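You operate a simulated robot arm through the tools that you are given. There is no shell and no other tool. Be economical: measure what you need, move in short steps, check, and stop when the job is done.

You run a simulated robot arm. Do the job below in one go: nothing can be reset, and whatever is moved stays where it is left.

Task
Brush seal paste over the blanking plate's top and close the tin.
Fine: put the brush back in its ring.

It is judged by the outcome, as a careful person would: the job done as asked, and still so three seconds after it is handed in. It fails if anything else is knocked over, pushed out of place, dropped, spilled or broken. Lids that push on must go on centred and level and be pressed home; caps that screw on are set level and turned clockwise until they are tight.

Robot
A 6-joint arm with a two-finger parallel gripper, fixed in place. Base frame: the origin is at the foot of the arm, x ahead of it, y to its left, z up; the work surface is at about z = 900. Readings come in mm, degrees, newtons and seconds.
With the tool pointing down near the work surface it reaches from about 240 to 660 mm from the base axis. Its first joint turns from -66.0 to 66.0 degrees. Payload 2.9 kg.
The TCP is the grasp point between the finger pads, 30 mm short of the fingertips. In the tool frame z runs along the fingers and y along their closing line. The gripper opens to 110 mm. The fingers are 20 mm wide and 10 mm thick; the gripper's body (48 by 112 mm) begins 55 mm behind the TCP.
Orientation is that of the tool frame in the base frame, as a unit quaternion [w, x, y, z]. With the fingers straight down and closing along the base's y, the tool's x points along the base's -x, its y along +y and its z along -z.

Tools
- The arm moves only by the tool drive_tool. Its argument "deltas" is text: rows parted by semicolons, each of 7 numbers parted by spaces: the shift along the tool's x, y, z in mm, then the turn, a rotation vector about the tool's x, y, z in degrees, then the gripper command, from -1 (shut) to 1 (fully open), values between in proportion. In form: x y z rx ry rz hand; .... A call has 1 to 10 rows; each row is the pose to reach, as a shift and turn from the pose commanded when the call began, along the tool's axes at that moment. A row lasts 0.2 s, in which the tool goes at most 50 mm and 8.6 degrees; a call with a longer step from one row to the next is refused whole, and so is a gripper value outside its range. Where a pose cannot be reached the arm comes as near as it can. A force on the tool above 40 N (or 10 N above the force at the start of the call, whichever is more), or a blocked arm, ends the call early, and 0.2 s more pass. Each finger travels about 108 mm/s and halts on what it meets, pressing with about 25 N; the grip force reading is that of the motor and also rises with nothing between the fingers. The clock runs only during rows and for 0.2 s after the last one: add rows that repeat a pose to give the fingers time. It gives the time, the measured TCP pose, the force on the tool (base axes), the opening and the grip force at its end, in the units of the frame above (readings bear some noise), and new pictures: "views" is both (left out), scene, wrist or none.
- Cameras (640 x 400 px; columns grow to the right, rows downward): "scene" is fixed at [86.2, 434.2, 1394.3]; the picture's right is [-0.70, -0.72, 0.00], its down [-0.34, 0.33, -0.88] and it looks along [0.63, -0.61, -0.47] (base axes); focal length 284 px, centre (320, 200). "wrist" rides on the gripper at [-36, 0, -57] in the tool frame; the picture's right is [0.00, -1.00, 0.00], its down [0.97, 0.00, -0.24] and it looks along [0.24, 0.00, 0.97] (tool axes); focal length 218 px, centre (320, 200).
- probe_pixels(camera, pixels): for up to 12 pixels [column, row] of the newest picture of that camera ("zoom" is the newest enlarged one), the place [x, y, z] in the base frame of the surface seen there, good to about 2 mm. The clock stands still meanwhile.
- zoom(camera, box): a new picture of the part [left, top, right, bottom] of that camera's present view, enlarged. The clock stands still meanwhile.
- sign_off(): hands the job in; it is judged then, once.

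Keep the steps short. Do not move on a guess: measure, check each grasp and each placing, and mend mistakes. In all there are 80 turns and 150 pictures (those below and enlarged ones count). Leave the gripper open and the arm clear of the work at the hand-in unless told otherwise, and finish with a single line.

The tools are called as name(argument=value, ...) on one line, values as JSON. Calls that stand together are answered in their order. drive_tool: Moves the arm, as the interface text tells. Its arguments: {"type":"object","properties":{"deltas":{"type":"string"},"views":{"type":"string","enum":["both","scene","wrist","none"]}},"required":["deltas"]} The other tools are called the same way: probe_pixels (camera, pixels) gives the place of the surface under pixels of a picture; zoom (camera, box) takes an enlarged picture of a part of a camera's view; sign_off () hands the job in.

At the start:

```text
clock: 0.0
eef_pos: [378.5, -107.6, 1278.1]
tcp_rot: [0.001, 0.0, 1.0, 0.001]
force: [0.2, -0.1, 0.4]
gripper_width: 109.9
finger_force: 0.1
```

scene: 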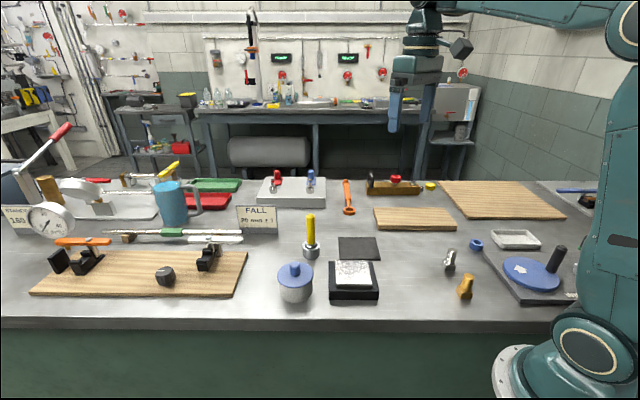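
wrist: 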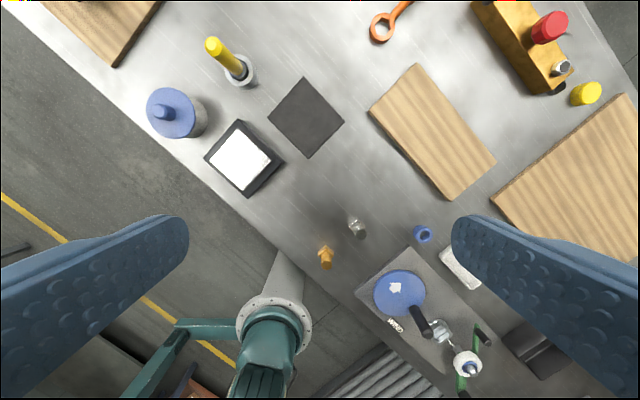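

I see a blue-lidded tin at scene (295,282), a yellow-handled brush in a stand at (310,237) and a pale plate on a black block at (354,278). I'll enlarge that area and measure it.

zoom(camera="scene", box=[250, 200, 410, 310])

zoom(camera="wrist", box=[130, 20, 350, 200])

probe_pixels(camera="scene", pixels=[[295, 267], [295, 278], [283, 274], [308, 275], [296, 297], [310, 215], [310, 238], [310, 253], [353, 272], [338, 285], [335, 297], [358, 248]])

probe_pixels(camera="wrist", pixels=[[158, 112], [172, 98], [172, 130], [211, 44], [238, 72], [248, 80], [239, 160], [239, 131], [211, 158], [243, 188], [270, 158], [305, 117]])

```text
3.64 times, centred on (330, 255) of scene
```

zoom: 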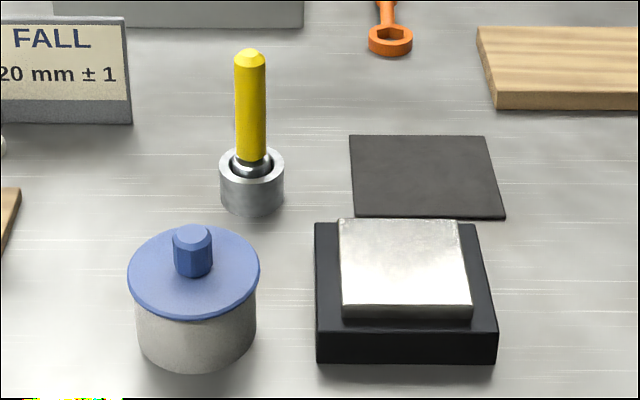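

```text
2.22 times, centred on (240, 110) of wrist
```

zoom: 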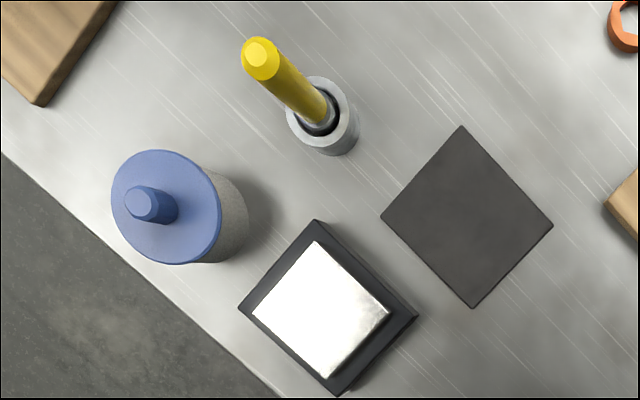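

```text
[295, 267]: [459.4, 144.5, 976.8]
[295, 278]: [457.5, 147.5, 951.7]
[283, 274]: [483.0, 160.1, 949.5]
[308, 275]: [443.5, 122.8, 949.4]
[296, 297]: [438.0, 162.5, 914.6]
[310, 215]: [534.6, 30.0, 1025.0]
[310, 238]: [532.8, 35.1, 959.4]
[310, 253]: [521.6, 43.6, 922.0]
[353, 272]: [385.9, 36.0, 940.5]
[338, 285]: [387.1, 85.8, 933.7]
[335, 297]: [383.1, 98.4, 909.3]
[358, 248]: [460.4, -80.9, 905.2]
```

```text
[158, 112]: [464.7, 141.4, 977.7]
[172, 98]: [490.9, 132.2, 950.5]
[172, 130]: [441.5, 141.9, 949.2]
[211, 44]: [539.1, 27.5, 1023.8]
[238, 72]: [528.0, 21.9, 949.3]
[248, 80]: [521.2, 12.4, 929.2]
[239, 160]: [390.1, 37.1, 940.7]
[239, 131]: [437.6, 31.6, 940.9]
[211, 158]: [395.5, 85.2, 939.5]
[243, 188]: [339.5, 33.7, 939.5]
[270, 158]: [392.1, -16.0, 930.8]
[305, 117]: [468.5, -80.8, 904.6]
```

Lid centre is about (464,141), its top at z≈950 and the knob top at 977. The brush top is near (537,28,1025) and the plate centre near (391,35,940). Next I move above the tin to look straight down at it.

drive_tool(deltas="-12 35 21 0 0 0 1; -24 71 43 0 0 0 1; -37 107 64 0 0 0 1; -49 142 86 0 0 0 1; -61 178 107 0 0 0 1; -73 213 129 0 0 0 1; -85 249 150 0 0 0 1; -85 249 150 0 0 0 1", views="wrist")

```text
clock: 1.8
eef_pos: [462.7, 141.7, 1126.6]
tcp_rot: [0.002, 0.0, 1.0, 0.001]
force: [0.0, 0.9, -0.4]
gripper_width: 109.8
finger_force: 0.0
```

wrist: 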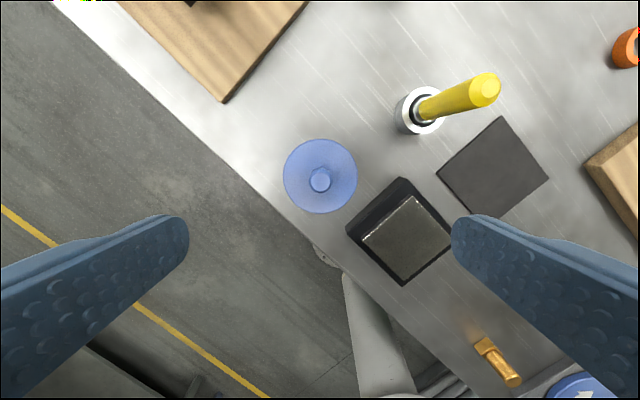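

Hand is over the tin, with the lid at wrist (320,177). I'll enlarge and measure the knob and lid edges, plus the brush and stand.

zoom(camera="wrist", box=[270, 125, 370, 225])

probe_pixels(camera="wrist", pixels=[[320, 180], [320, 142], [320, 209], [287, 177], [354, 177], [488, 87], [420, 91], [399, 110], [436, 125], [425, 105], [312, 180], [328, 180]])

```text
4.00 times, centred on (320, 175) of wrist
```

zoom: 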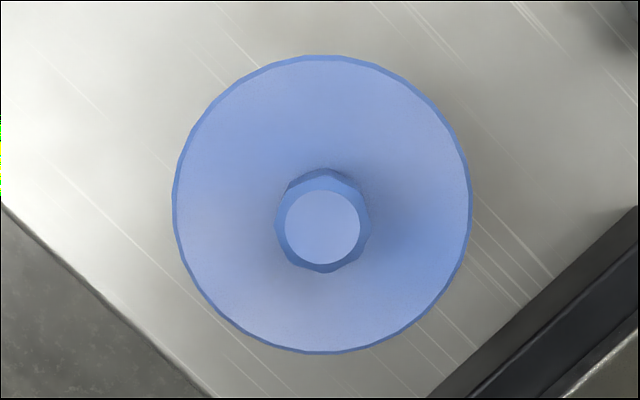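

```text
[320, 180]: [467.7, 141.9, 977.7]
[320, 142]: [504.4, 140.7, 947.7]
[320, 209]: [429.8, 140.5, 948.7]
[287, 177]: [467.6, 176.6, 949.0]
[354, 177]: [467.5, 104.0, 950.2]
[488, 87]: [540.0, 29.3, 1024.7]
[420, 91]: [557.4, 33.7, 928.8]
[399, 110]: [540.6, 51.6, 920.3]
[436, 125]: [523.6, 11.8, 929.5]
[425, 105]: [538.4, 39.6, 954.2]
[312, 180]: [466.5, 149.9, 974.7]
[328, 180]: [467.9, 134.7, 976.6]
```

Lid centre is (467,140.5) with radius about 37, and the knob is about 22 wide from z 950 to 977. I'll come down with the fingers part open, tips staying about 4 mm above the lid, then close on the knob.

drive_tool(deltas="-4.3 -1.2 40 0 0 0 0.1; -4.3 -1.2 80 0 0 0 0.1; -4.3 -1.2 115 0 0 0 0.1; -4.3 -1.2 142 0 0 0 0.1; -4.3 -1.2 142 0 0 0 0.1", views="both")

```text
clock: 3.0
eef_pos: [468.4, 140.6, 986.7]
tcp_rot: [0.001, 0.0, 1.0, 0.001]
force: [-0.3, -0.3, -0.7]
gripper_width: 60.3
finger_force: 0.0
```

scene: 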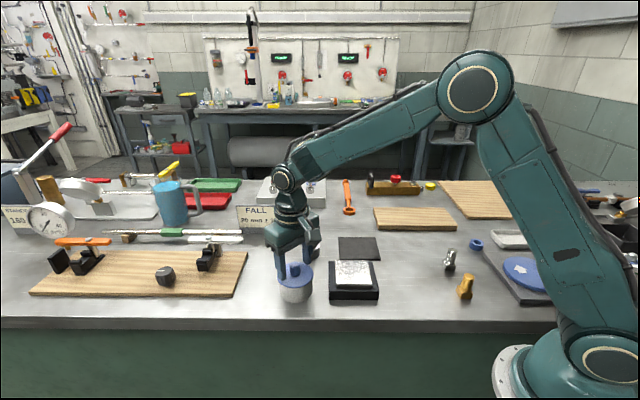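
wrist: 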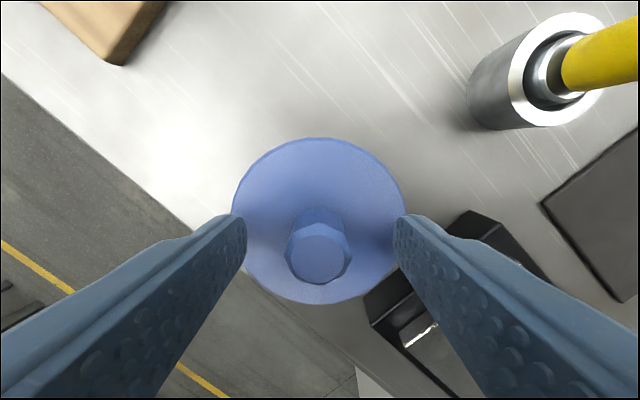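

The knob is midway between the fingers at wrist (320,258). I'll lower 3 mm more and close.

drive_tool(deltas="1 0 2.5 0 0 0 0.1; 1 0 2.5 0 0 0 -1; 1 0 2.5 0 0 0 -1; 1 0 2.5 0 0 0 -1; 1 0 2.5 0 0 0 -1", views="wrist")

```text
clock: 4.2
eef_pos: [467.1, 140.8, 985.2]
tcp_rot: [0.002, 0.0, 1.0, 0.001]
force: [-0.5, 0.6, 0.5]
gripper_width: 22.7
finger_force: 24.5
```

wrist: 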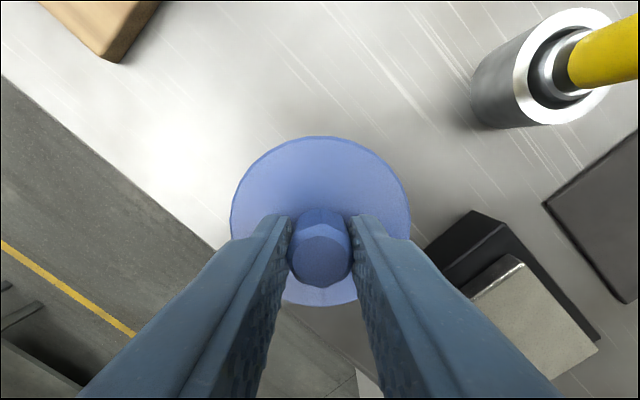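

The knob is gripped at 22.7 mm. To learn whether the lid pulls or screws off, I'll lift gently by 4 mm and read the force.

drive_tool(deltas="0 0 -1 0 0 0 -1; 0 0 -2 0 0 0 -1; 0 0 -3 0 0 0 -1; 0 0 -4 0 0 0 -1", views="scene")

zoom(camera="scene", box=[250, 230, 350, 310])

```text
clock: 5.2
eef_pos: [467.0, 139.9, 987.0]
tcp_rot: [0.0, 0.0, 1.0, 0.001]
force: [0.3, -0.1, 0.7]
gripper_width: 22.2
finger_force: 25.0
```

scene: 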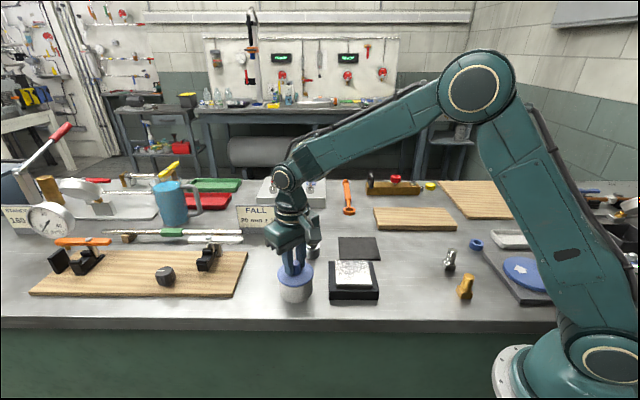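

```text
5.00 times, centred on (300, 270) of scene
```

zoom: 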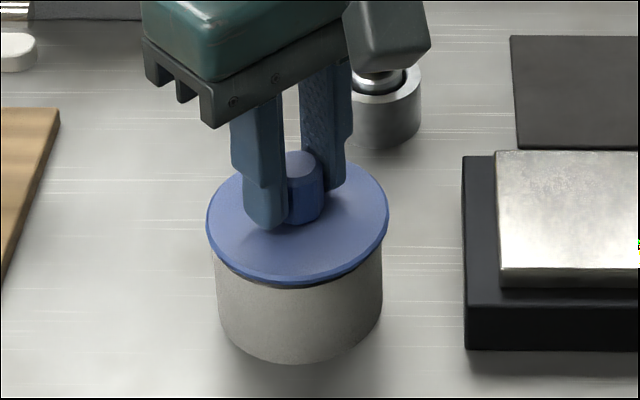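

There's almost no resistance and a gap shows under the lid rim, so it lifts off. I'll lift straight up another 50 mm and look.

drive_tool(deltas="0 0 -5 0 0 0 -1; 0 0 -12 0 0 0 -1; 0 0 -25 0 0 0 -1; 0 0 -50 0 0 0 -1; 0 0 -50 0 0 0 -1", views="scene")

zoom(camera="scene", box=[250, 210, 370, 310])

```text
clock: 6.4
eef_pos: [465.3, 139.8, 1037.1]
tcp_rot: [0.0, 0.0, 1.0, 0.001]
force: [0.2, 0.2, -0.7]
gripper_width: 22.2
finger_force: 25.4
```

scene: 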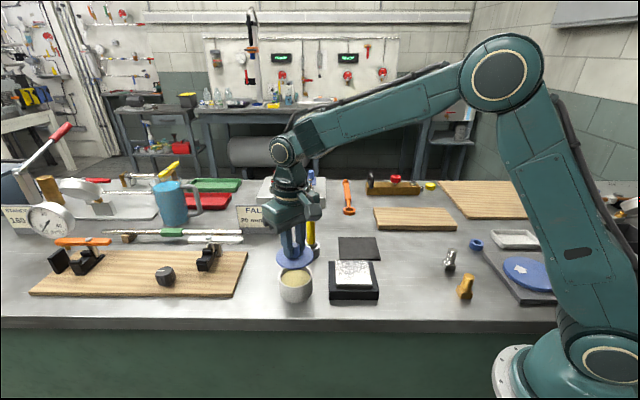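

```text
4.00 times, centred on (310, 260) of scene
```

zoom: 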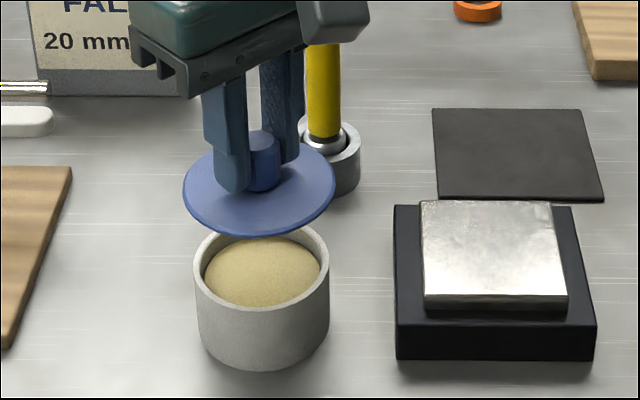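

The tin stayed put and the paste shows inside. I'll carry the lid, raised, over to the dark mat at about (468,-81) and set it there.

drive_tool(deltas="0 0 -45 0 0 0 -1; -1 -40 -50 0 0 0 -1; -2 -80 -50 0 0 0 -1; -2 -120 -50 0 0 0 -1; -3 -160 -50 0 0 0 -1; -3 -200 -50 0 0 0 -1; -3 -221 -50 0 0 0 -1; -3 -221 -10 0 0 0 -1; -3 -221 10 0 0 0 -1; -3 -221 10 0 0 0 -1", views="both")

zoom(camera="scene", box=[300, 180, 440, 300])

probe_pixels(camera="scene", pixels=[[295, 272], [295, 280], [281, 280], [309, 281], [295, 289], [310, 215], [310, 243], [303, 245], [319, 245]])

```text
clock: 8.6
eef_pos: [468.6, -80.3, 1031.3]
tcp_rot: [0.0, 0.0, 1.0, 0.001]
force: [-0.1, -0.3, -0.1]
gripper_width: 22.3
finger_force: 24.8
```

scene: 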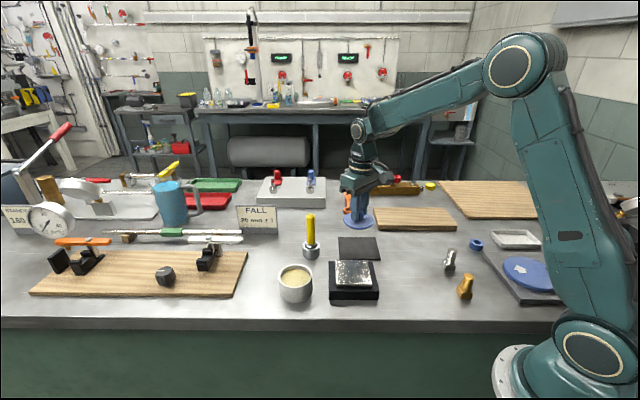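
wrist: 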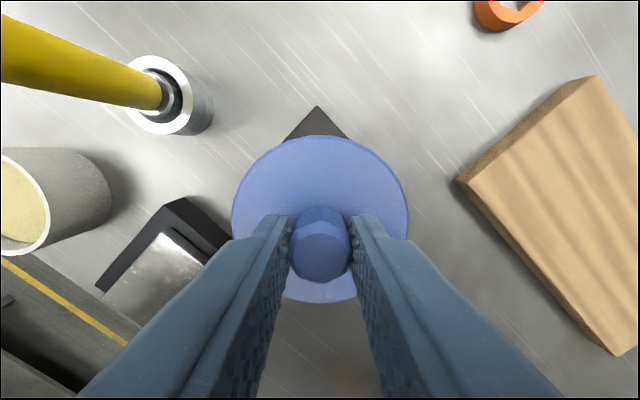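

```text
3.33 times, centred on (370, 240) of scene
```

zoom: 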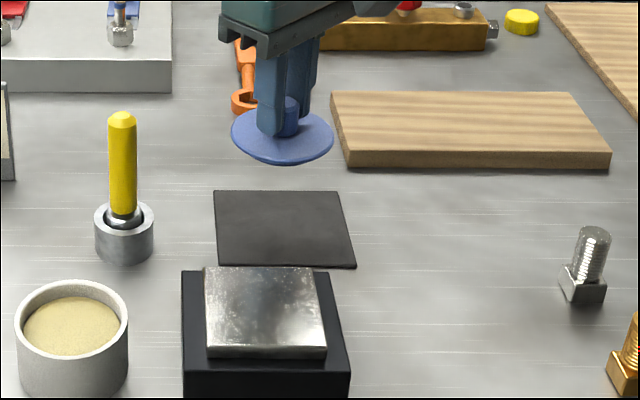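

```text
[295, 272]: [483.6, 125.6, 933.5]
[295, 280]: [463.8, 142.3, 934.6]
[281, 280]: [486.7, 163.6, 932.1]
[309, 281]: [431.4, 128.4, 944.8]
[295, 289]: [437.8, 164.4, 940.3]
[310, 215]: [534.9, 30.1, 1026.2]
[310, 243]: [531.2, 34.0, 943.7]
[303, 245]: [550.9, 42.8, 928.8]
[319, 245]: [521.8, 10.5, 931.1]
```

The lid hangs level over the mat. Paste surface is at about z 934 and the tin rim at about 945, so the lid underside is about 40 below the TCP. I'll lower to just above the mat.

drive_tool(deltas="0 0 30 0 0 0 -1; 0 0 55 0 0 0 -1; 0 0 70 0 0 0 -1; 0 0 75 0 0 0 -1; 0 0 75 0 0 0 -1", views="scene")

zoom(camera="scene", box=[310, 200, 410, 280])

```text
clock: 9.8
eef_pos: [470.0, -79.3, 955.0]
tcp_rot: [0.002, -0.001, 1.0, 0.0]
force: [1.3, 0.2, 1.1]
gripper_width: 22.6
finger_force: 25.2
```

scene: 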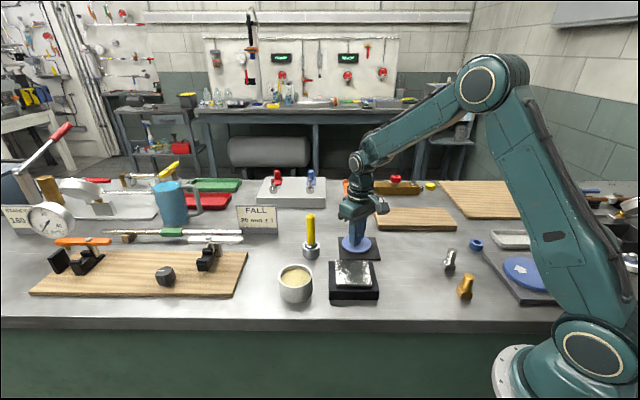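

```text
5.00 times, centred on (360, 240) of scene
```

zoom: 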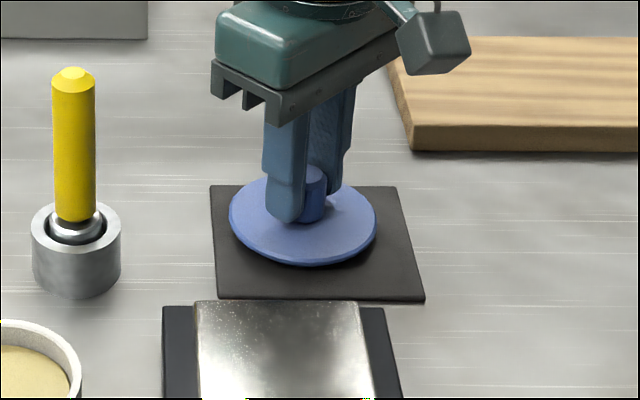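

The lid is just above the mat. I'll lower in 2 mm steps, watching the force.

drive_tool(deltas="0 0 2 0 0 0 -1; 0 0 3 0 0 0 -1; 0 0 4 0 0 0 -1; 0 0 5 0 0 0 -1", views="none")

drive_tool(deltas="0 0 1 0 0 0 -1; 0 0 2 0 0 0 -1; 0 0 2 0 0 0 -1", views="none")

```text
clock: 10.8
eef_pos: [470.2, -80.3, 948.6]
tcp_rot: [0.001, 0.001, 1.0, 0.001]
force: [1.9, -3.8, 17.4]
gripper_width: 22.4
finger_force: 25.4
```

```text
clock: 11.6
eef_pos: [471.0, -79.8, 947.9]
tcp_rot: [0.004, -0.001, 1.0, 0.001]
force: [-0.3, 1.7, 36.3]
gripper_width: 21.9
finger_force: 24.8
```

The lid is down at TCP z≈948, with the force reading 36 N. I'll ease the pressure, open, and lift away.

drive_tool(deltas="0 0 -1.5 0 0 0 -1; 0 0 -3 0 0 0 -1; 0 0 -3 0 0 0 -0.3; 0 0 -3 0 0 0 0; 0 0 -3 0 0 0 0; 0 0 -40 0 0 0 0; 0 0 -80 0 0 0 0; 0 0 -120 0 0 0 0; 0 0 -120 0 0 0 0", views="both")

probe_pixels(camera="scene", pixels=[[357, 242], [340, 245], [371, 245], [357, 251], [357, 236]])

```text
clock: 13.6
eef_pos: [471.4, -79.4, 1067.1]
tcp_rot: [0.001, 0.0, 1.0, 0.001]
force: [0.9, 0.4, 0.0]
gripper_width: 54.9
finger_force: 0.2
```

scene: 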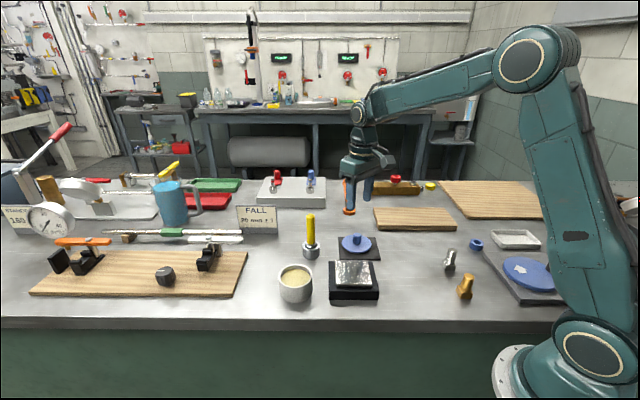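
wrist: 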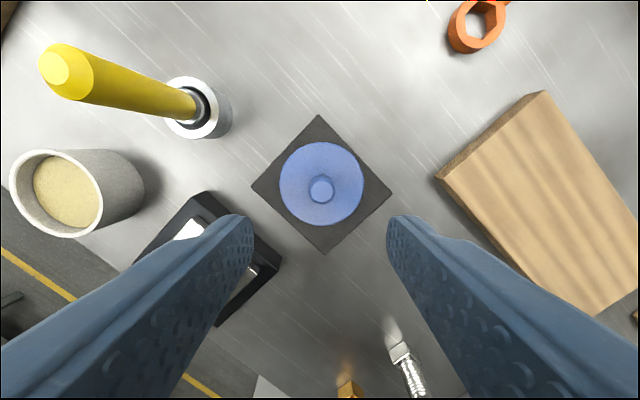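

```text
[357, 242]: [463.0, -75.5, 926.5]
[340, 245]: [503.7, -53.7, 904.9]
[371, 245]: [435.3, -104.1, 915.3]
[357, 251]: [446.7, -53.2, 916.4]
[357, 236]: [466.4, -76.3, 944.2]
```

The lid sits flat and centred on the mat. Now the brush: I'll rise and move above it at about (540,29).

drive_tool(deltas="0 0 -45 0 0 0 0; -20 30 -60 0 0 0 0; -40 60 -60 0 0 0 0; -55 90 -60 0 0 0 0; -68.6 108.4 -60 0 0 0 0; -68.6 108.4 -60 0 0 0 0", views="wrist")

zoom(camera="wrist", box=[270, 140, 370, 240])

```text
clock: 15.0
eef_pos: [538.4, 27.7, 1124.8]
tcp_rot: [0.0, 0.0, 1.0, 0.0]
force: [0.0, 0.3, -0.8]
gripper_width: 54.8
finger_force: 0.1
```

wrist: 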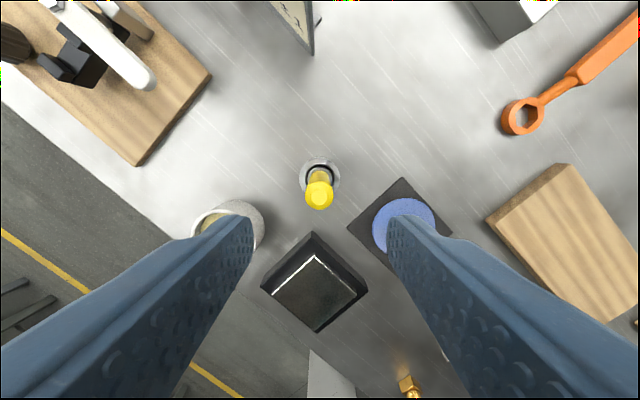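

```text
4.00 times, centred on (320, 190) of wrist
```

zoom: 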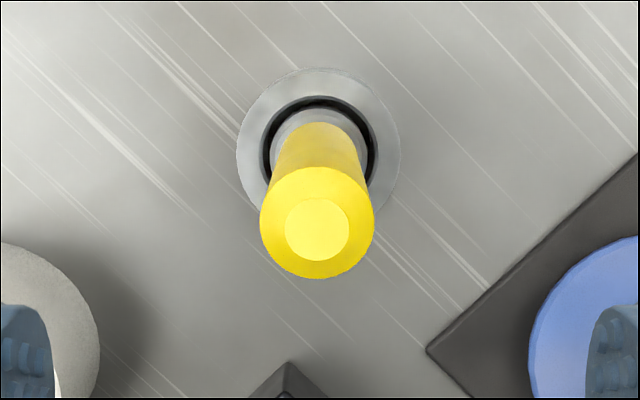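

I'll measure the handle top and the ring so I can get the exact axis.

probe_pixels(camera="zoom", pixels=[[317, 230], [266, 222], [369, 222], [317, 174], [317, 273], [318, 84], [250, 155], [386, 155], [317, 130], [285, 75], [350, 75]])

probe_pixels(camera="scene", pixels=[[310, 242], [310, 246], [310, 249], [310, 258], [318, 247], [303, 247]])

```text
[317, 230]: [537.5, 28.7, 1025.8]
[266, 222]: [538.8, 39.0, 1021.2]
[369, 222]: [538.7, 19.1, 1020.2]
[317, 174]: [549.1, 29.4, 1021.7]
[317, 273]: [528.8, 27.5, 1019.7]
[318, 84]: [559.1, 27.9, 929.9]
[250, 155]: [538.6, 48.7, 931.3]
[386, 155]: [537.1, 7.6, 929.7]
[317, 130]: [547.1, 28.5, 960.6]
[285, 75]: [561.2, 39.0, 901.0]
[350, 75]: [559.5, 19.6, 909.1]
```

```text
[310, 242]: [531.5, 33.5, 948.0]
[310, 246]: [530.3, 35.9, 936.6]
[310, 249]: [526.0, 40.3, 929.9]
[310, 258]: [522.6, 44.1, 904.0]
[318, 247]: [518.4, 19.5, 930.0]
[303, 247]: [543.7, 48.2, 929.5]
```

The brush stands upright at (538.5,28.5), handle about 20 thick and top at z 1025; the ring top is at z 930. I'll come down to TCP z≈997 and close.

drive_tool(deltas="0 0.7 40 0 0 0 0; 0 0.7 80 0 0 0 0; 0 0.7 110 0 0 0 0; 0 0.7 128 0 0 0 0; 0 0.7 128 0 0 0 -1; 0 0.7 128 0 0 0 -1; 0 0.7 128 0 0 0 -1", views="wrist")

```text
clock: 16.6
eef_pos: [539.8, 27.9, 997.8]
tcp_rot: [0.0, 0.0, 1.0, 0.001]
force: [0.3, 0.1, 0.3]
gripper_width: 20.9
finger_force: 24.8
```

wrist: 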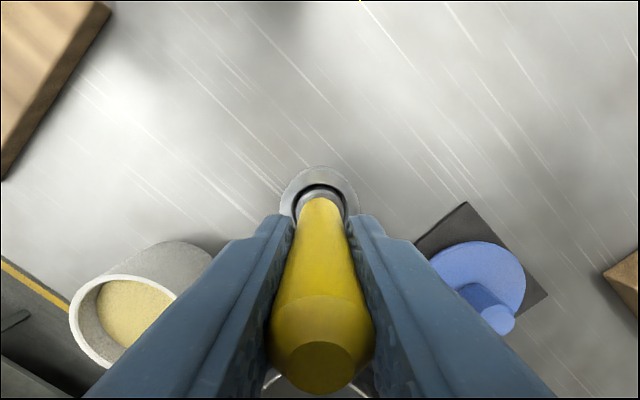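

The brush handle is gripped at 20.9 mm. I'll lift it straight up 90 mm and check where the bristles are.

drive_tool(deltas="0 0 -10 0 0 0 -1; 0 0 -30 0 0 0 -1; 0 0 -60 0 0 0 -1; 0 0 -90 0 0 0 -1; 0 0 -90 0 0 0 -1", views="scene")

zoom(camera="scene", box=[250, 170, 400, 290])

```text
clock: 17.8
eef_pos: [540.1, 29.1, 1089.0]
tcp_rot: [0.001, 0.001, 1.0, 0.001]
force: [0.1, 0.9, -1.0]
gripper_width: 20.7
finger_force: 25.3
```

scene: 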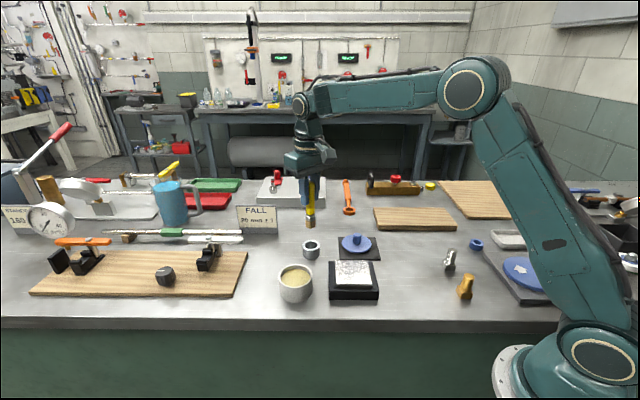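

```text
3.33 times, centred on (325, 230) of scene
```

zoom: 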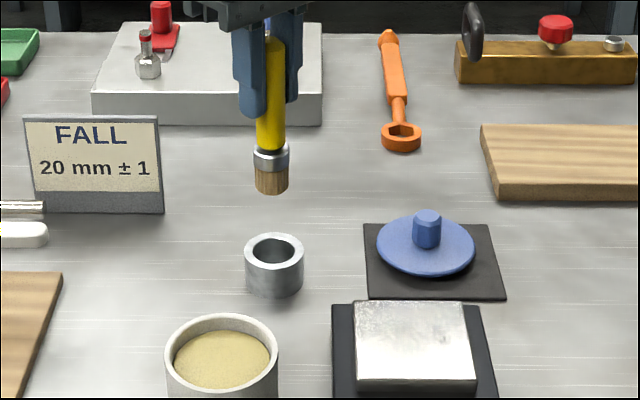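

probe_pixels(camera="zoom", pixels=[[271, 190], [271, 180], [259, 183], [285, 183], [271, 160], [271, 150], [275, 240], [275, 262], [248, 252], [302, 252], [275, 250]])

probe_pixels(camera="scene", pixels=[[354, 264], [338, 264], [372, 264], [354, 284], [295, 266], [295, 270], [296, 284], [282, 276], [309, 276], [287, 280], [304, 280]])

```text
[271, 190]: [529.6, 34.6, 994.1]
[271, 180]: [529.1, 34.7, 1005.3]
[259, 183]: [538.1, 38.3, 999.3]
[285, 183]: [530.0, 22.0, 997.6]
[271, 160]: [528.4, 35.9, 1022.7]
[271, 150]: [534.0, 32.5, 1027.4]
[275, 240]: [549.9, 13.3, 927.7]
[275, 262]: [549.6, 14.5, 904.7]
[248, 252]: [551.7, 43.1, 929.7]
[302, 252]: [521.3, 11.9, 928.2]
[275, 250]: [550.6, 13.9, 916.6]
```

```text
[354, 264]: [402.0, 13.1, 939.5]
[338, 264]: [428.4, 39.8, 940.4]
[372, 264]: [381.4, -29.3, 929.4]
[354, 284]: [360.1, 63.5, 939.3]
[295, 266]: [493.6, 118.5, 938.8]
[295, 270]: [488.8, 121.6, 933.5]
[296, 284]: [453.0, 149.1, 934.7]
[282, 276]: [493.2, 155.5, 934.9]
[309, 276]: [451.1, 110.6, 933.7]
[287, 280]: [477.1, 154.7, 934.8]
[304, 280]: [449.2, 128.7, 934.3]
```

The brush tip is about 96.5 mm below the TCP, with bristle radius about 9. The paste surface is z≈934 within the tin, centred at (467,140.5). I'll move over the tin at this height and check the alignment.

drive_tool(deltas="18 28 0 0 0 0 -1; 36 56 0 0 0 0 -1; 55 84 0 0 0 0 -1; 73 111.8 0 0 0 0 -1; 73 111.8 20 0 0 0 -1; 73 111.8 20 0 0 0 -1", views="both")

zoom(camera="scene", box=[250, 220, 350, 310])

```text
clock: 19.2
eef_pos: [464.2, 138.7, 1066.9]
tcp_rot: [0.002, 0.0, 1.0, 0.001]
force: [-1.0, 0.2, 0.0]
gripper_width: 20.8
finger_force: 24.3
```

scene: 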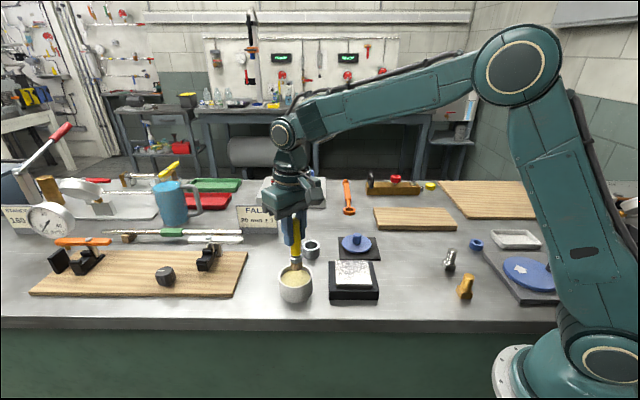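
wrist: 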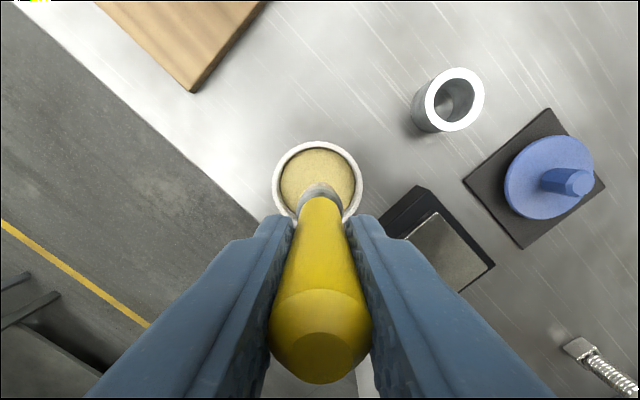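

```text
4.44 times, centred on (300, 265) of scene
```

zoom: 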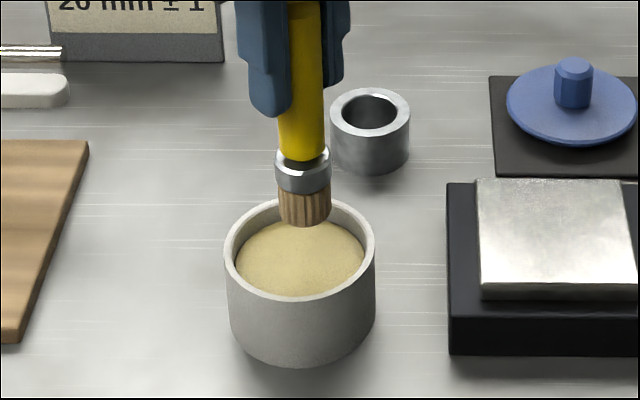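

I'll measure the tin rim from above once, and the plate corners too, while the brush waits.

probe_pixels(camera="wrist", pixels=[[276, 182], [359, 182], [317, 145], [317, 153], [284, 182], [351, 182], [438, 214], [488, 264], [415, 240], [455, 280], [445, 245]])

```text
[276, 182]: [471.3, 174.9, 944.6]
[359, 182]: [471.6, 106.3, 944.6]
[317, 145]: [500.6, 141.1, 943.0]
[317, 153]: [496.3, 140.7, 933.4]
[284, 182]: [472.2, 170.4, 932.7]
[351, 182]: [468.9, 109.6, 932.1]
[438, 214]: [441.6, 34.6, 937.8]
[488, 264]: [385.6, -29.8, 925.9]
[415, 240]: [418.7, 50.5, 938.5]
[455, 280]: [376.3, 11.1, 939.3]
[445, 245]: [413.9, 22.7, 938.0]
```

Tin centre is confirmed at (467,140.6), inner radius about 31. I'll dip the tip about 8 mm into the paste, stir slightly, and lift out.

drive_tool(deltas="-2 1.5 20 0 0 0 -1; -2 1.5 36 0 0 0 -1; -2 1.5 44 0 0 0 -1; -8 1.5 44 0 0 0 -1; -2 7 44 0 0 0 -1; 4 1.5 44 0 0 0 -1; -2 -4 44 0 0 0 -1; -2 1.5 44 0 0 0 -1; -2 1.5 25 0 0 0 -1; -2 1.5 10 0 0 0 -1", views="scene")

zoom(camera="scene", box=[250, 220, 350, 310])

```text
clock: 21.4
eef_pos: [467.9, 140.9, 1058.3]
tcp_rot: [0.001, 0.001, 1.0, 0.0]
force: [-0.7, 0.1, -0.6]
gripper_width: 20.9
finger_force: 25.3
```

scene: 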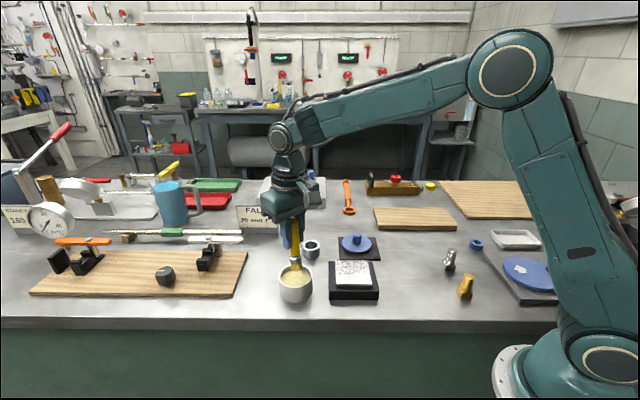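

```text
4.44 times, centred on (300, 265) of scene
```

zoom: 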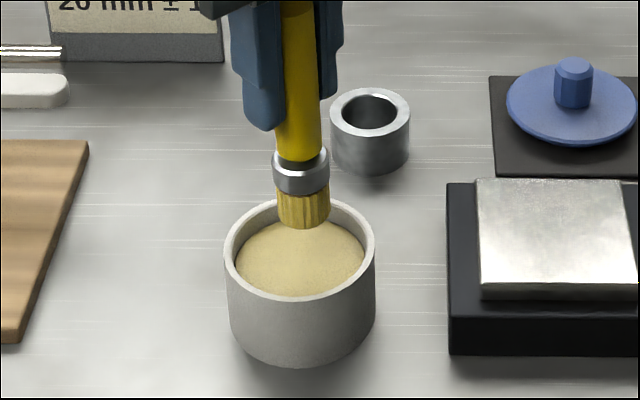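

The bristles are now paste-coloured and the tin is clean outside. I'll lift above the rim and move over the plate's corner region, keeping the tip about 40 mm above it, then measure the plate corners.

drive_tool(deltas="0 0 -20 0 0 0 -1; 18 -25 -20 0 0 0 -1; 36 -50 -20 0 0 0 -1; 54 -75 -20 0 0 0 -1; 76 -106 -20 0 0 0 -1; 76 -106 -20 0 0 0 -1", views="scene")

zoom(camera="scene", box=[315, 235, 395, 305])

```text
clock: 22.8
eef_pos: [392.0, 36.1, 1075.7]
tcp_rot: [0.002, 0.0, 1.0, 0.001]
force: [0.4, -0.2, -1.1]
gripper_width: 20.9
finger_force: 24.9
```

scene: 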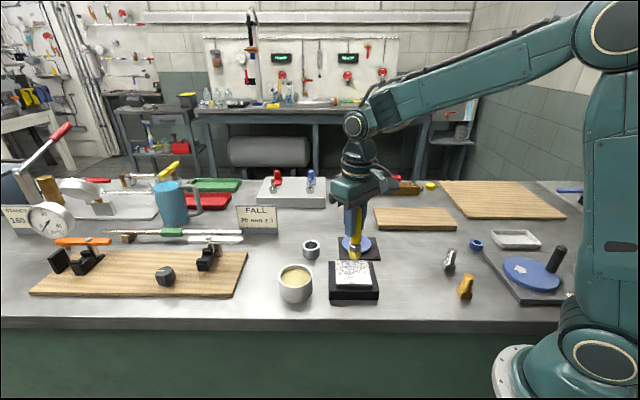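

```text
5.71 times, centred on (355, 270) of scene
```

zoom: 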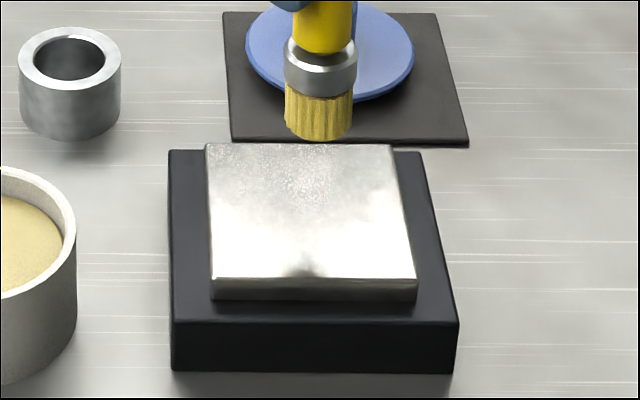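

probe_pixels(camera="zoom", pixels=[[208, 147], [392, 147], [413, 276], [214, 276], [300, 146], [300, 275], [211, 210], [401, 210], [305, 210], [319, 134]])

```text
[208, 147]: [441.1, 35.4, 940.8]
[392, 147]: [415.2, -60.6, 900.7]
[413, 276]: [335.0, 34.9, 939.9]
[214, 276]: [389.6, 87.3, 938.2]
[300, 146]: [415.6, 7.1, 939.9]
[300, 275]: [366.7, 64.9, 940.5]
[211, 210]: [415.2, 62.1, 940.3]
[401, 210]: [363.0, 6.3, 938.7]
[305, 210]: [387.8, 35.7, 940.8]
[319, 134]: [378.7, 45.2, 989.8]
```

Plate corners are (441,35), (390,87), (335,35) and (388,-16): centre (388,35.3), side about 74, turned 45°, top at z 940. The bristle head is about 24 wide. I'll go to the far corner and lower until the tip is a few mm above the plate.

drive_tool(deltas="-34.8 -0.3 0 0 0 0 -1; -34.8 -0.3 20 0 0 0 -1; -34.8 -0.3 34 0 0 0 -1; -34.8 -0.3 34 0 0 0 -1", views="scene")

zoom(camera="scene", box=[315, 235, 395, 305])

```text
clock: 23.8
eef_pos: [426.2, 35.7, 1042.3]
tcp_rot: [0.0, -0.001, 1.0, 0.001]
force: [0.1, 0.0, -0.7]
gripper_width: 20.8
finger_force: 25.5
```

scene: 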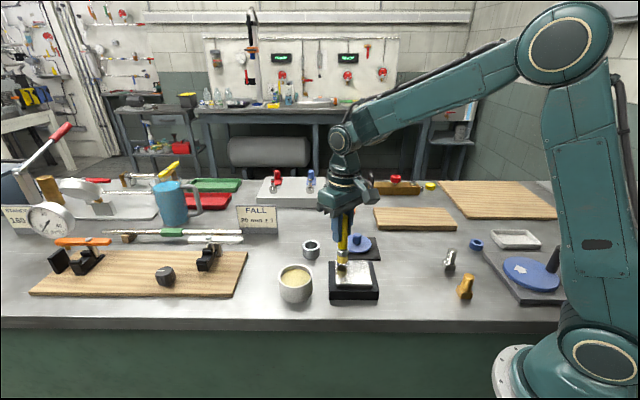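

```text
5.71 times, centred on (355, 270) of scene
```

zoom: 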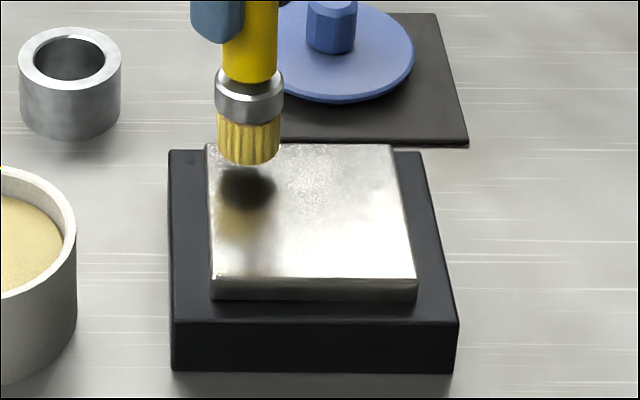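

The tip is over the corner, a few mm above the plate. I'll lower slowly in two short calls to find contact.

drive_tool(deltas="0 0 3 0 0 0 -1; 0 0 5 0 0 0 -1; 0 0 5 0 0 0 -1", views="none")

drive_tool(deltas="0 0 1 0 0 0 -1; 0 0 2 0 0 0 -1; 0 0 2 0 0 0 -1", views="scene")

zoom(camera="scene", box=[315, 235, 395, 305])

```text
clock: 24.6
eef_pos: [427.3, 35.2, 1038.5]
tcp_rot: [0.0, 0.0, 1.0, 0.001]
force: [0.6, -1.2, -1.0]
gripper_width: 20.9
finger_force: 25.0
```

```text
clock: 25.4
eef_pos: [426.5, 36.2, 1036.9]
tcp_rot: [0.001, 0.0, 1.0, 0.001]
force: [0.6, 0.2, -0.3]
gripper_width: 20.8
finger_force: 25.0
```

scene: 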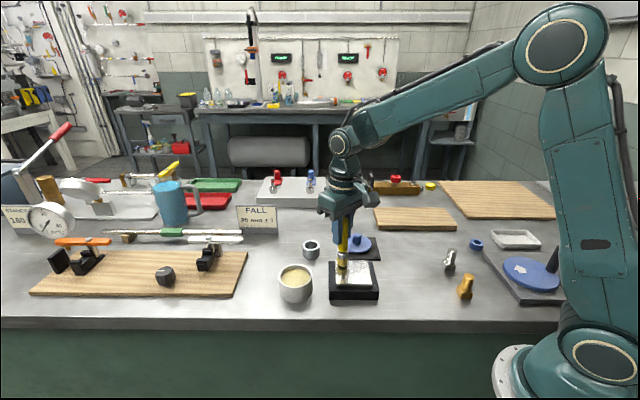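

```text
5.71 times, centred on (355, 270) of scene
```

zoom: 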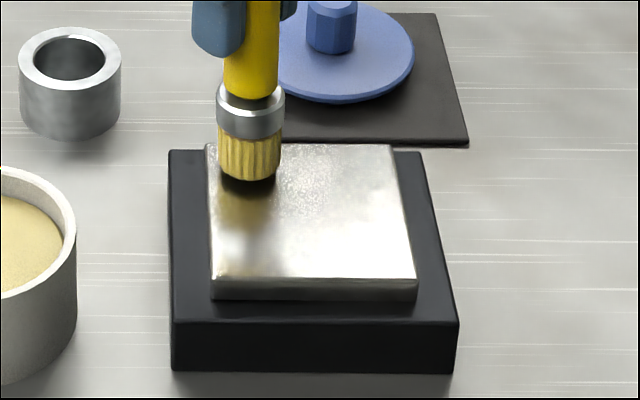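

There's no contact force yet and a thin gap is still visible. I'll lower another 2 mm.

drive_tool(deltas="0 0 1 0 0 0 -1; 0 0 2 0 0 0 -1; 0 0 2 0 0 0 -1", views="scene")

zoom(camera="scene", box=[325, 245, 375, 290])

```text
clock: 26.2
eef_pos: [425.1, 35.6, 1034.5]
tcp_rot: [0.001, 0.0, 1.0, 0.002]
force: [0.2, -0.4, -1.1]
gripper_width: 20.9
finger_force: 25.2
```

scene: 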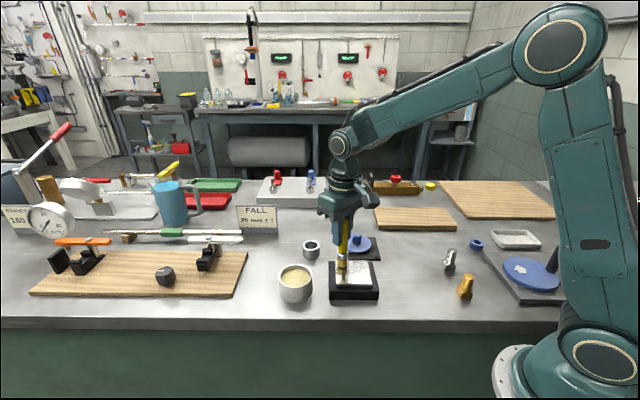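

```text
8.89 times, centred on (350, 268) of scene
```

zoom: 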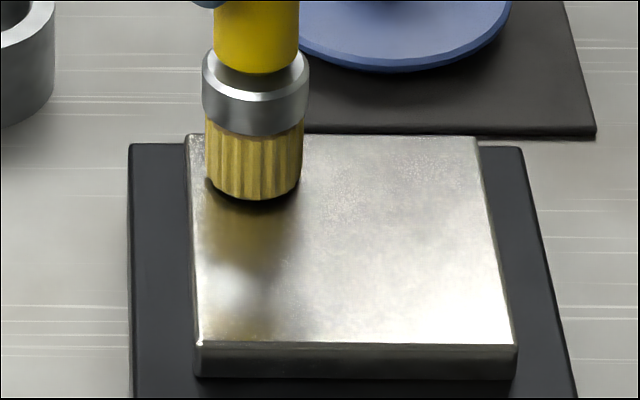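

Almost touching. I'll lower 2 mm more.

drive_tool(deltas="0 0 1 0 0 0 -1; 0 0 2 0 0 0 -1; 0 0 2 0 0 0 -1", views="scene")

zoom(camera="scene", box=[325, 245, 375, 290])

```text
clock: 27.0
eef_pos: [426.4, 35.6, 1034.0]
tcp_rot: [0.003, 0.0, 1.0, 0.001]
force: [-0.4, 1.0, 9.6]
gripper_width: 20.8
finger_force: 25.0
```

scene: 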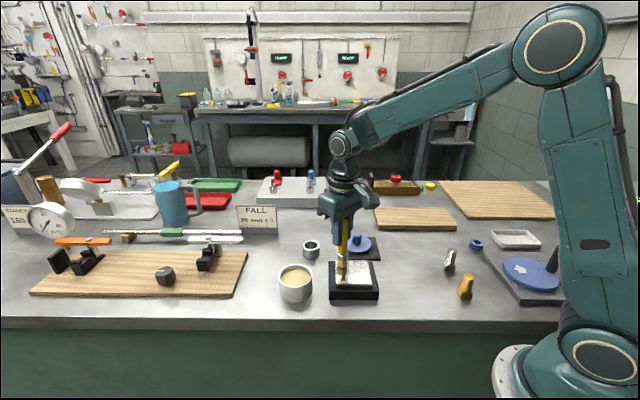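

```text
8.89 times, centred on (350, 268) of scene
```

zoom: 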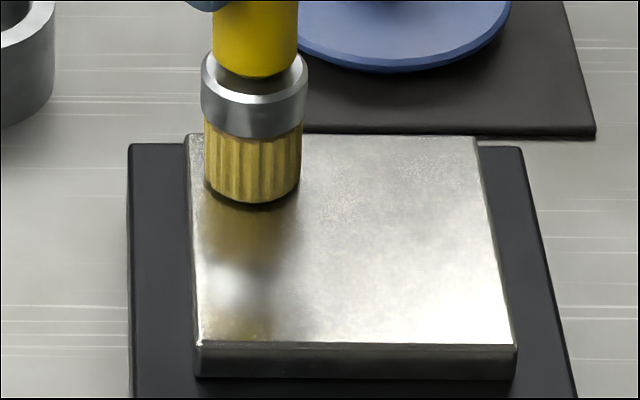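

Contact at 9.6 N. I'll ease off by half a millimetre and make the first stroke along the left edge, from the far corner to the left corner, then check for paste and that the plate didn't move.

drive_tool(deltas="0 0 -0.5 0 0 0 -1; 9.5 9.5 -0.5 0 0 0 -1; 19 19 -0.5 0 0 0 -1; 28.6 28.6 -0.5 0 0 0 -1; 38.2 38.2 -0.5 0 0 0 -1; 38.2 38.2 -0.5 0 0 0 -1", views="scene")

zoom(camera="scene", box=[315, 235, 395, 305])

```text
clock: 28.4
eef_pos: [386.7, 72.4, 1034.5]
tcp_rot: [0.001, 0.0, 1.0, 0.001]
force: [0.1, 0.2, -0.1]
gripper_width: 20.7
finger_force: 25.3
```

scene: 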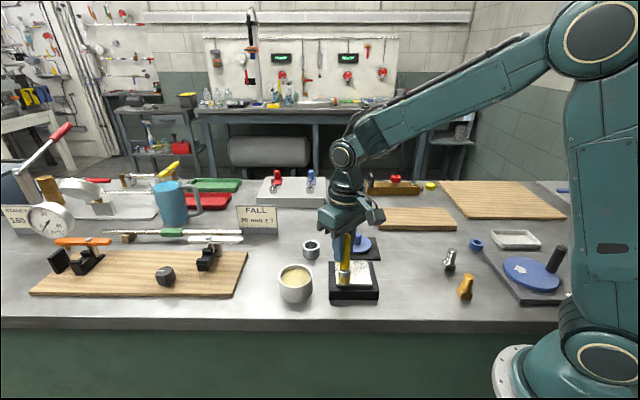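

```text
5.71 times, centred on (355, 270) of scene
```

zoom: 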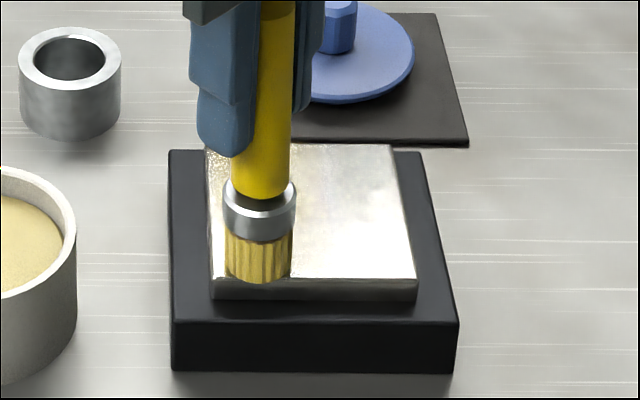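

The force fell to zero, so contact was lost, and no paste shows. I'll press 1 mm lower and stroke back along the same line.

drive_tool(deltas="0 0 0.5 0 0 0 -1; 0 0 1 0 0 0 -1; -9.5 -9.5 1 0 0 0 -1; -19 -19 1 0 0 0 -1; -28.6 -28.6 1 0 0 0 -1; -38.2 -38.2 1 0 0 0 -1", views="scene")

zoom(camera="scene", box=[315, 235, 395, 305])

```text
clock: 29.8
eef_pos: [427.0, 35.0, 1032.4]
tcp_rot: [0.001, 0.0, 1.0, 0.001]
force: [-0.2, 0.8, 1.3]
gripper_width: 20.5
finger_force: 25.2
```

scene: 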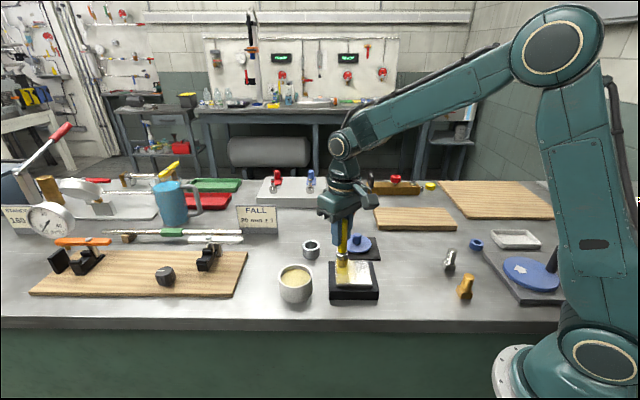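

```text
5.71 times, centred on (355, 270) of scene
```

zoom: 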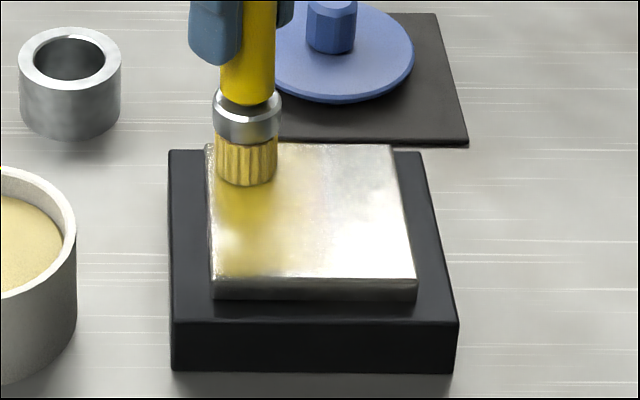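

A yellowish film has started to show on the left side. I'll go slightly deeper (0.5 mm) and continue with the second and third stripes.

drive_tool(deltas="0 0 0.5 0 0 0 -1; 9.5 -9.5 0.5 0 0 0 -1; 22.2 3.2 0.5 0 0 0 -1; 35 16 0.5 0 0 0 -1; 47.7 28.7 0.5 0 0 0 -1; 57.3 19.1 0.5 0 0 0 -1; 44.5 6.3 0.5 0 0 0 -1; 31.8 -6.4 0.5 0 0 0 -1; 19.1 -19.1 0.5 0 0 0 -1; 19.1 -19.1 0.5 0 0 0 -1", views="scene")

zoom(camera="scene", box=[315, 235, 395, 305])

```text
clock: 32.0
eef_pos: [407.8, 14.9, 1030.8]
tcp_rot: [0.0, 0.0, 1.0, 0.001]
force: [-0.5, -0.7, 3.7]
gripper_width: 21.0
finger_force: 25.5
```

scene: 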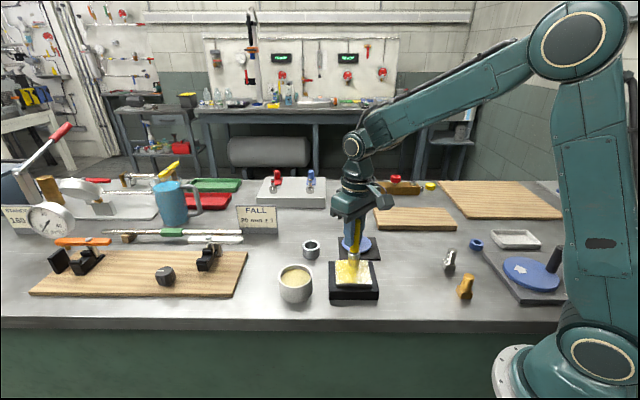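

```text
5.71 times, centred on (355, 270) of scene
```

zoom: 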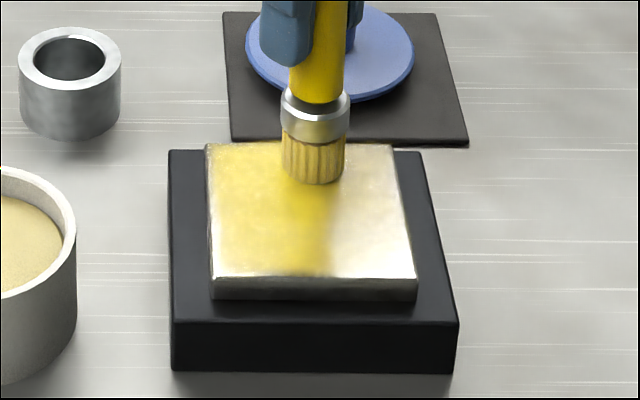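

A clear yellow coat covers the left half and the plate hasn't moved. I'll do the remaining two stripes.

drive_tool(deltas="9.5 -9.5 0.2 0 0 0 -1; 22.2 3.2 0.2 0 0 0 -1; 35 16 0.2 0 0 0 -1; 47.7 28.7 0.2 0 0 0 -1; 57.3 19.1 0.2 0 0 0 -1; 44.5 6.3 0.2 0 0 0 -1; 31.8 -6.4 0.2 0 0 0 -1; 19.1 -19.1 0.2 0 0 0 -1; 19.1 -19.1 0.2 0 0 0 -1", views="scene")

zoom(camera="scene", box=[315, 235, 395, 305])

```text
clock: 34.0
eef_pos: [388.0, -3.6, 1032.1]
tcp_rot: [0.001, -0.001, 1.0, 0.001]
force: [0.8, -0.1, -0.1]
gripper_width: 20.9
finger_force: 25.1
```

scene: 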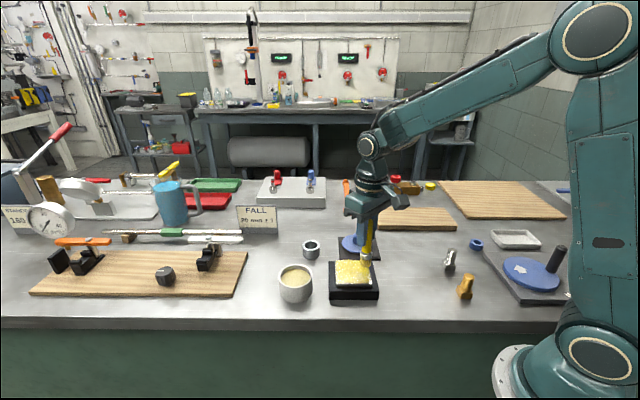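

```text
5.71 times, centred on (355, 270) of scene
```

zoom: 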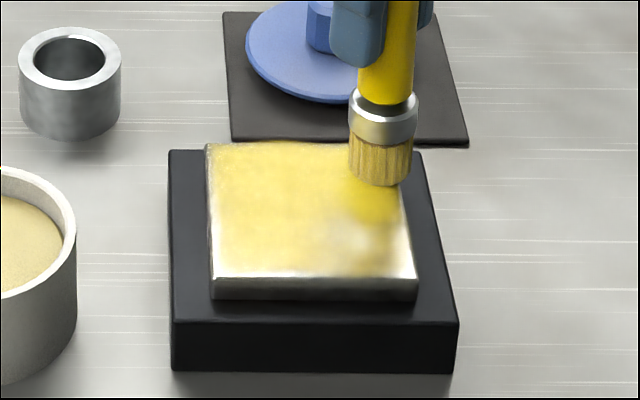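

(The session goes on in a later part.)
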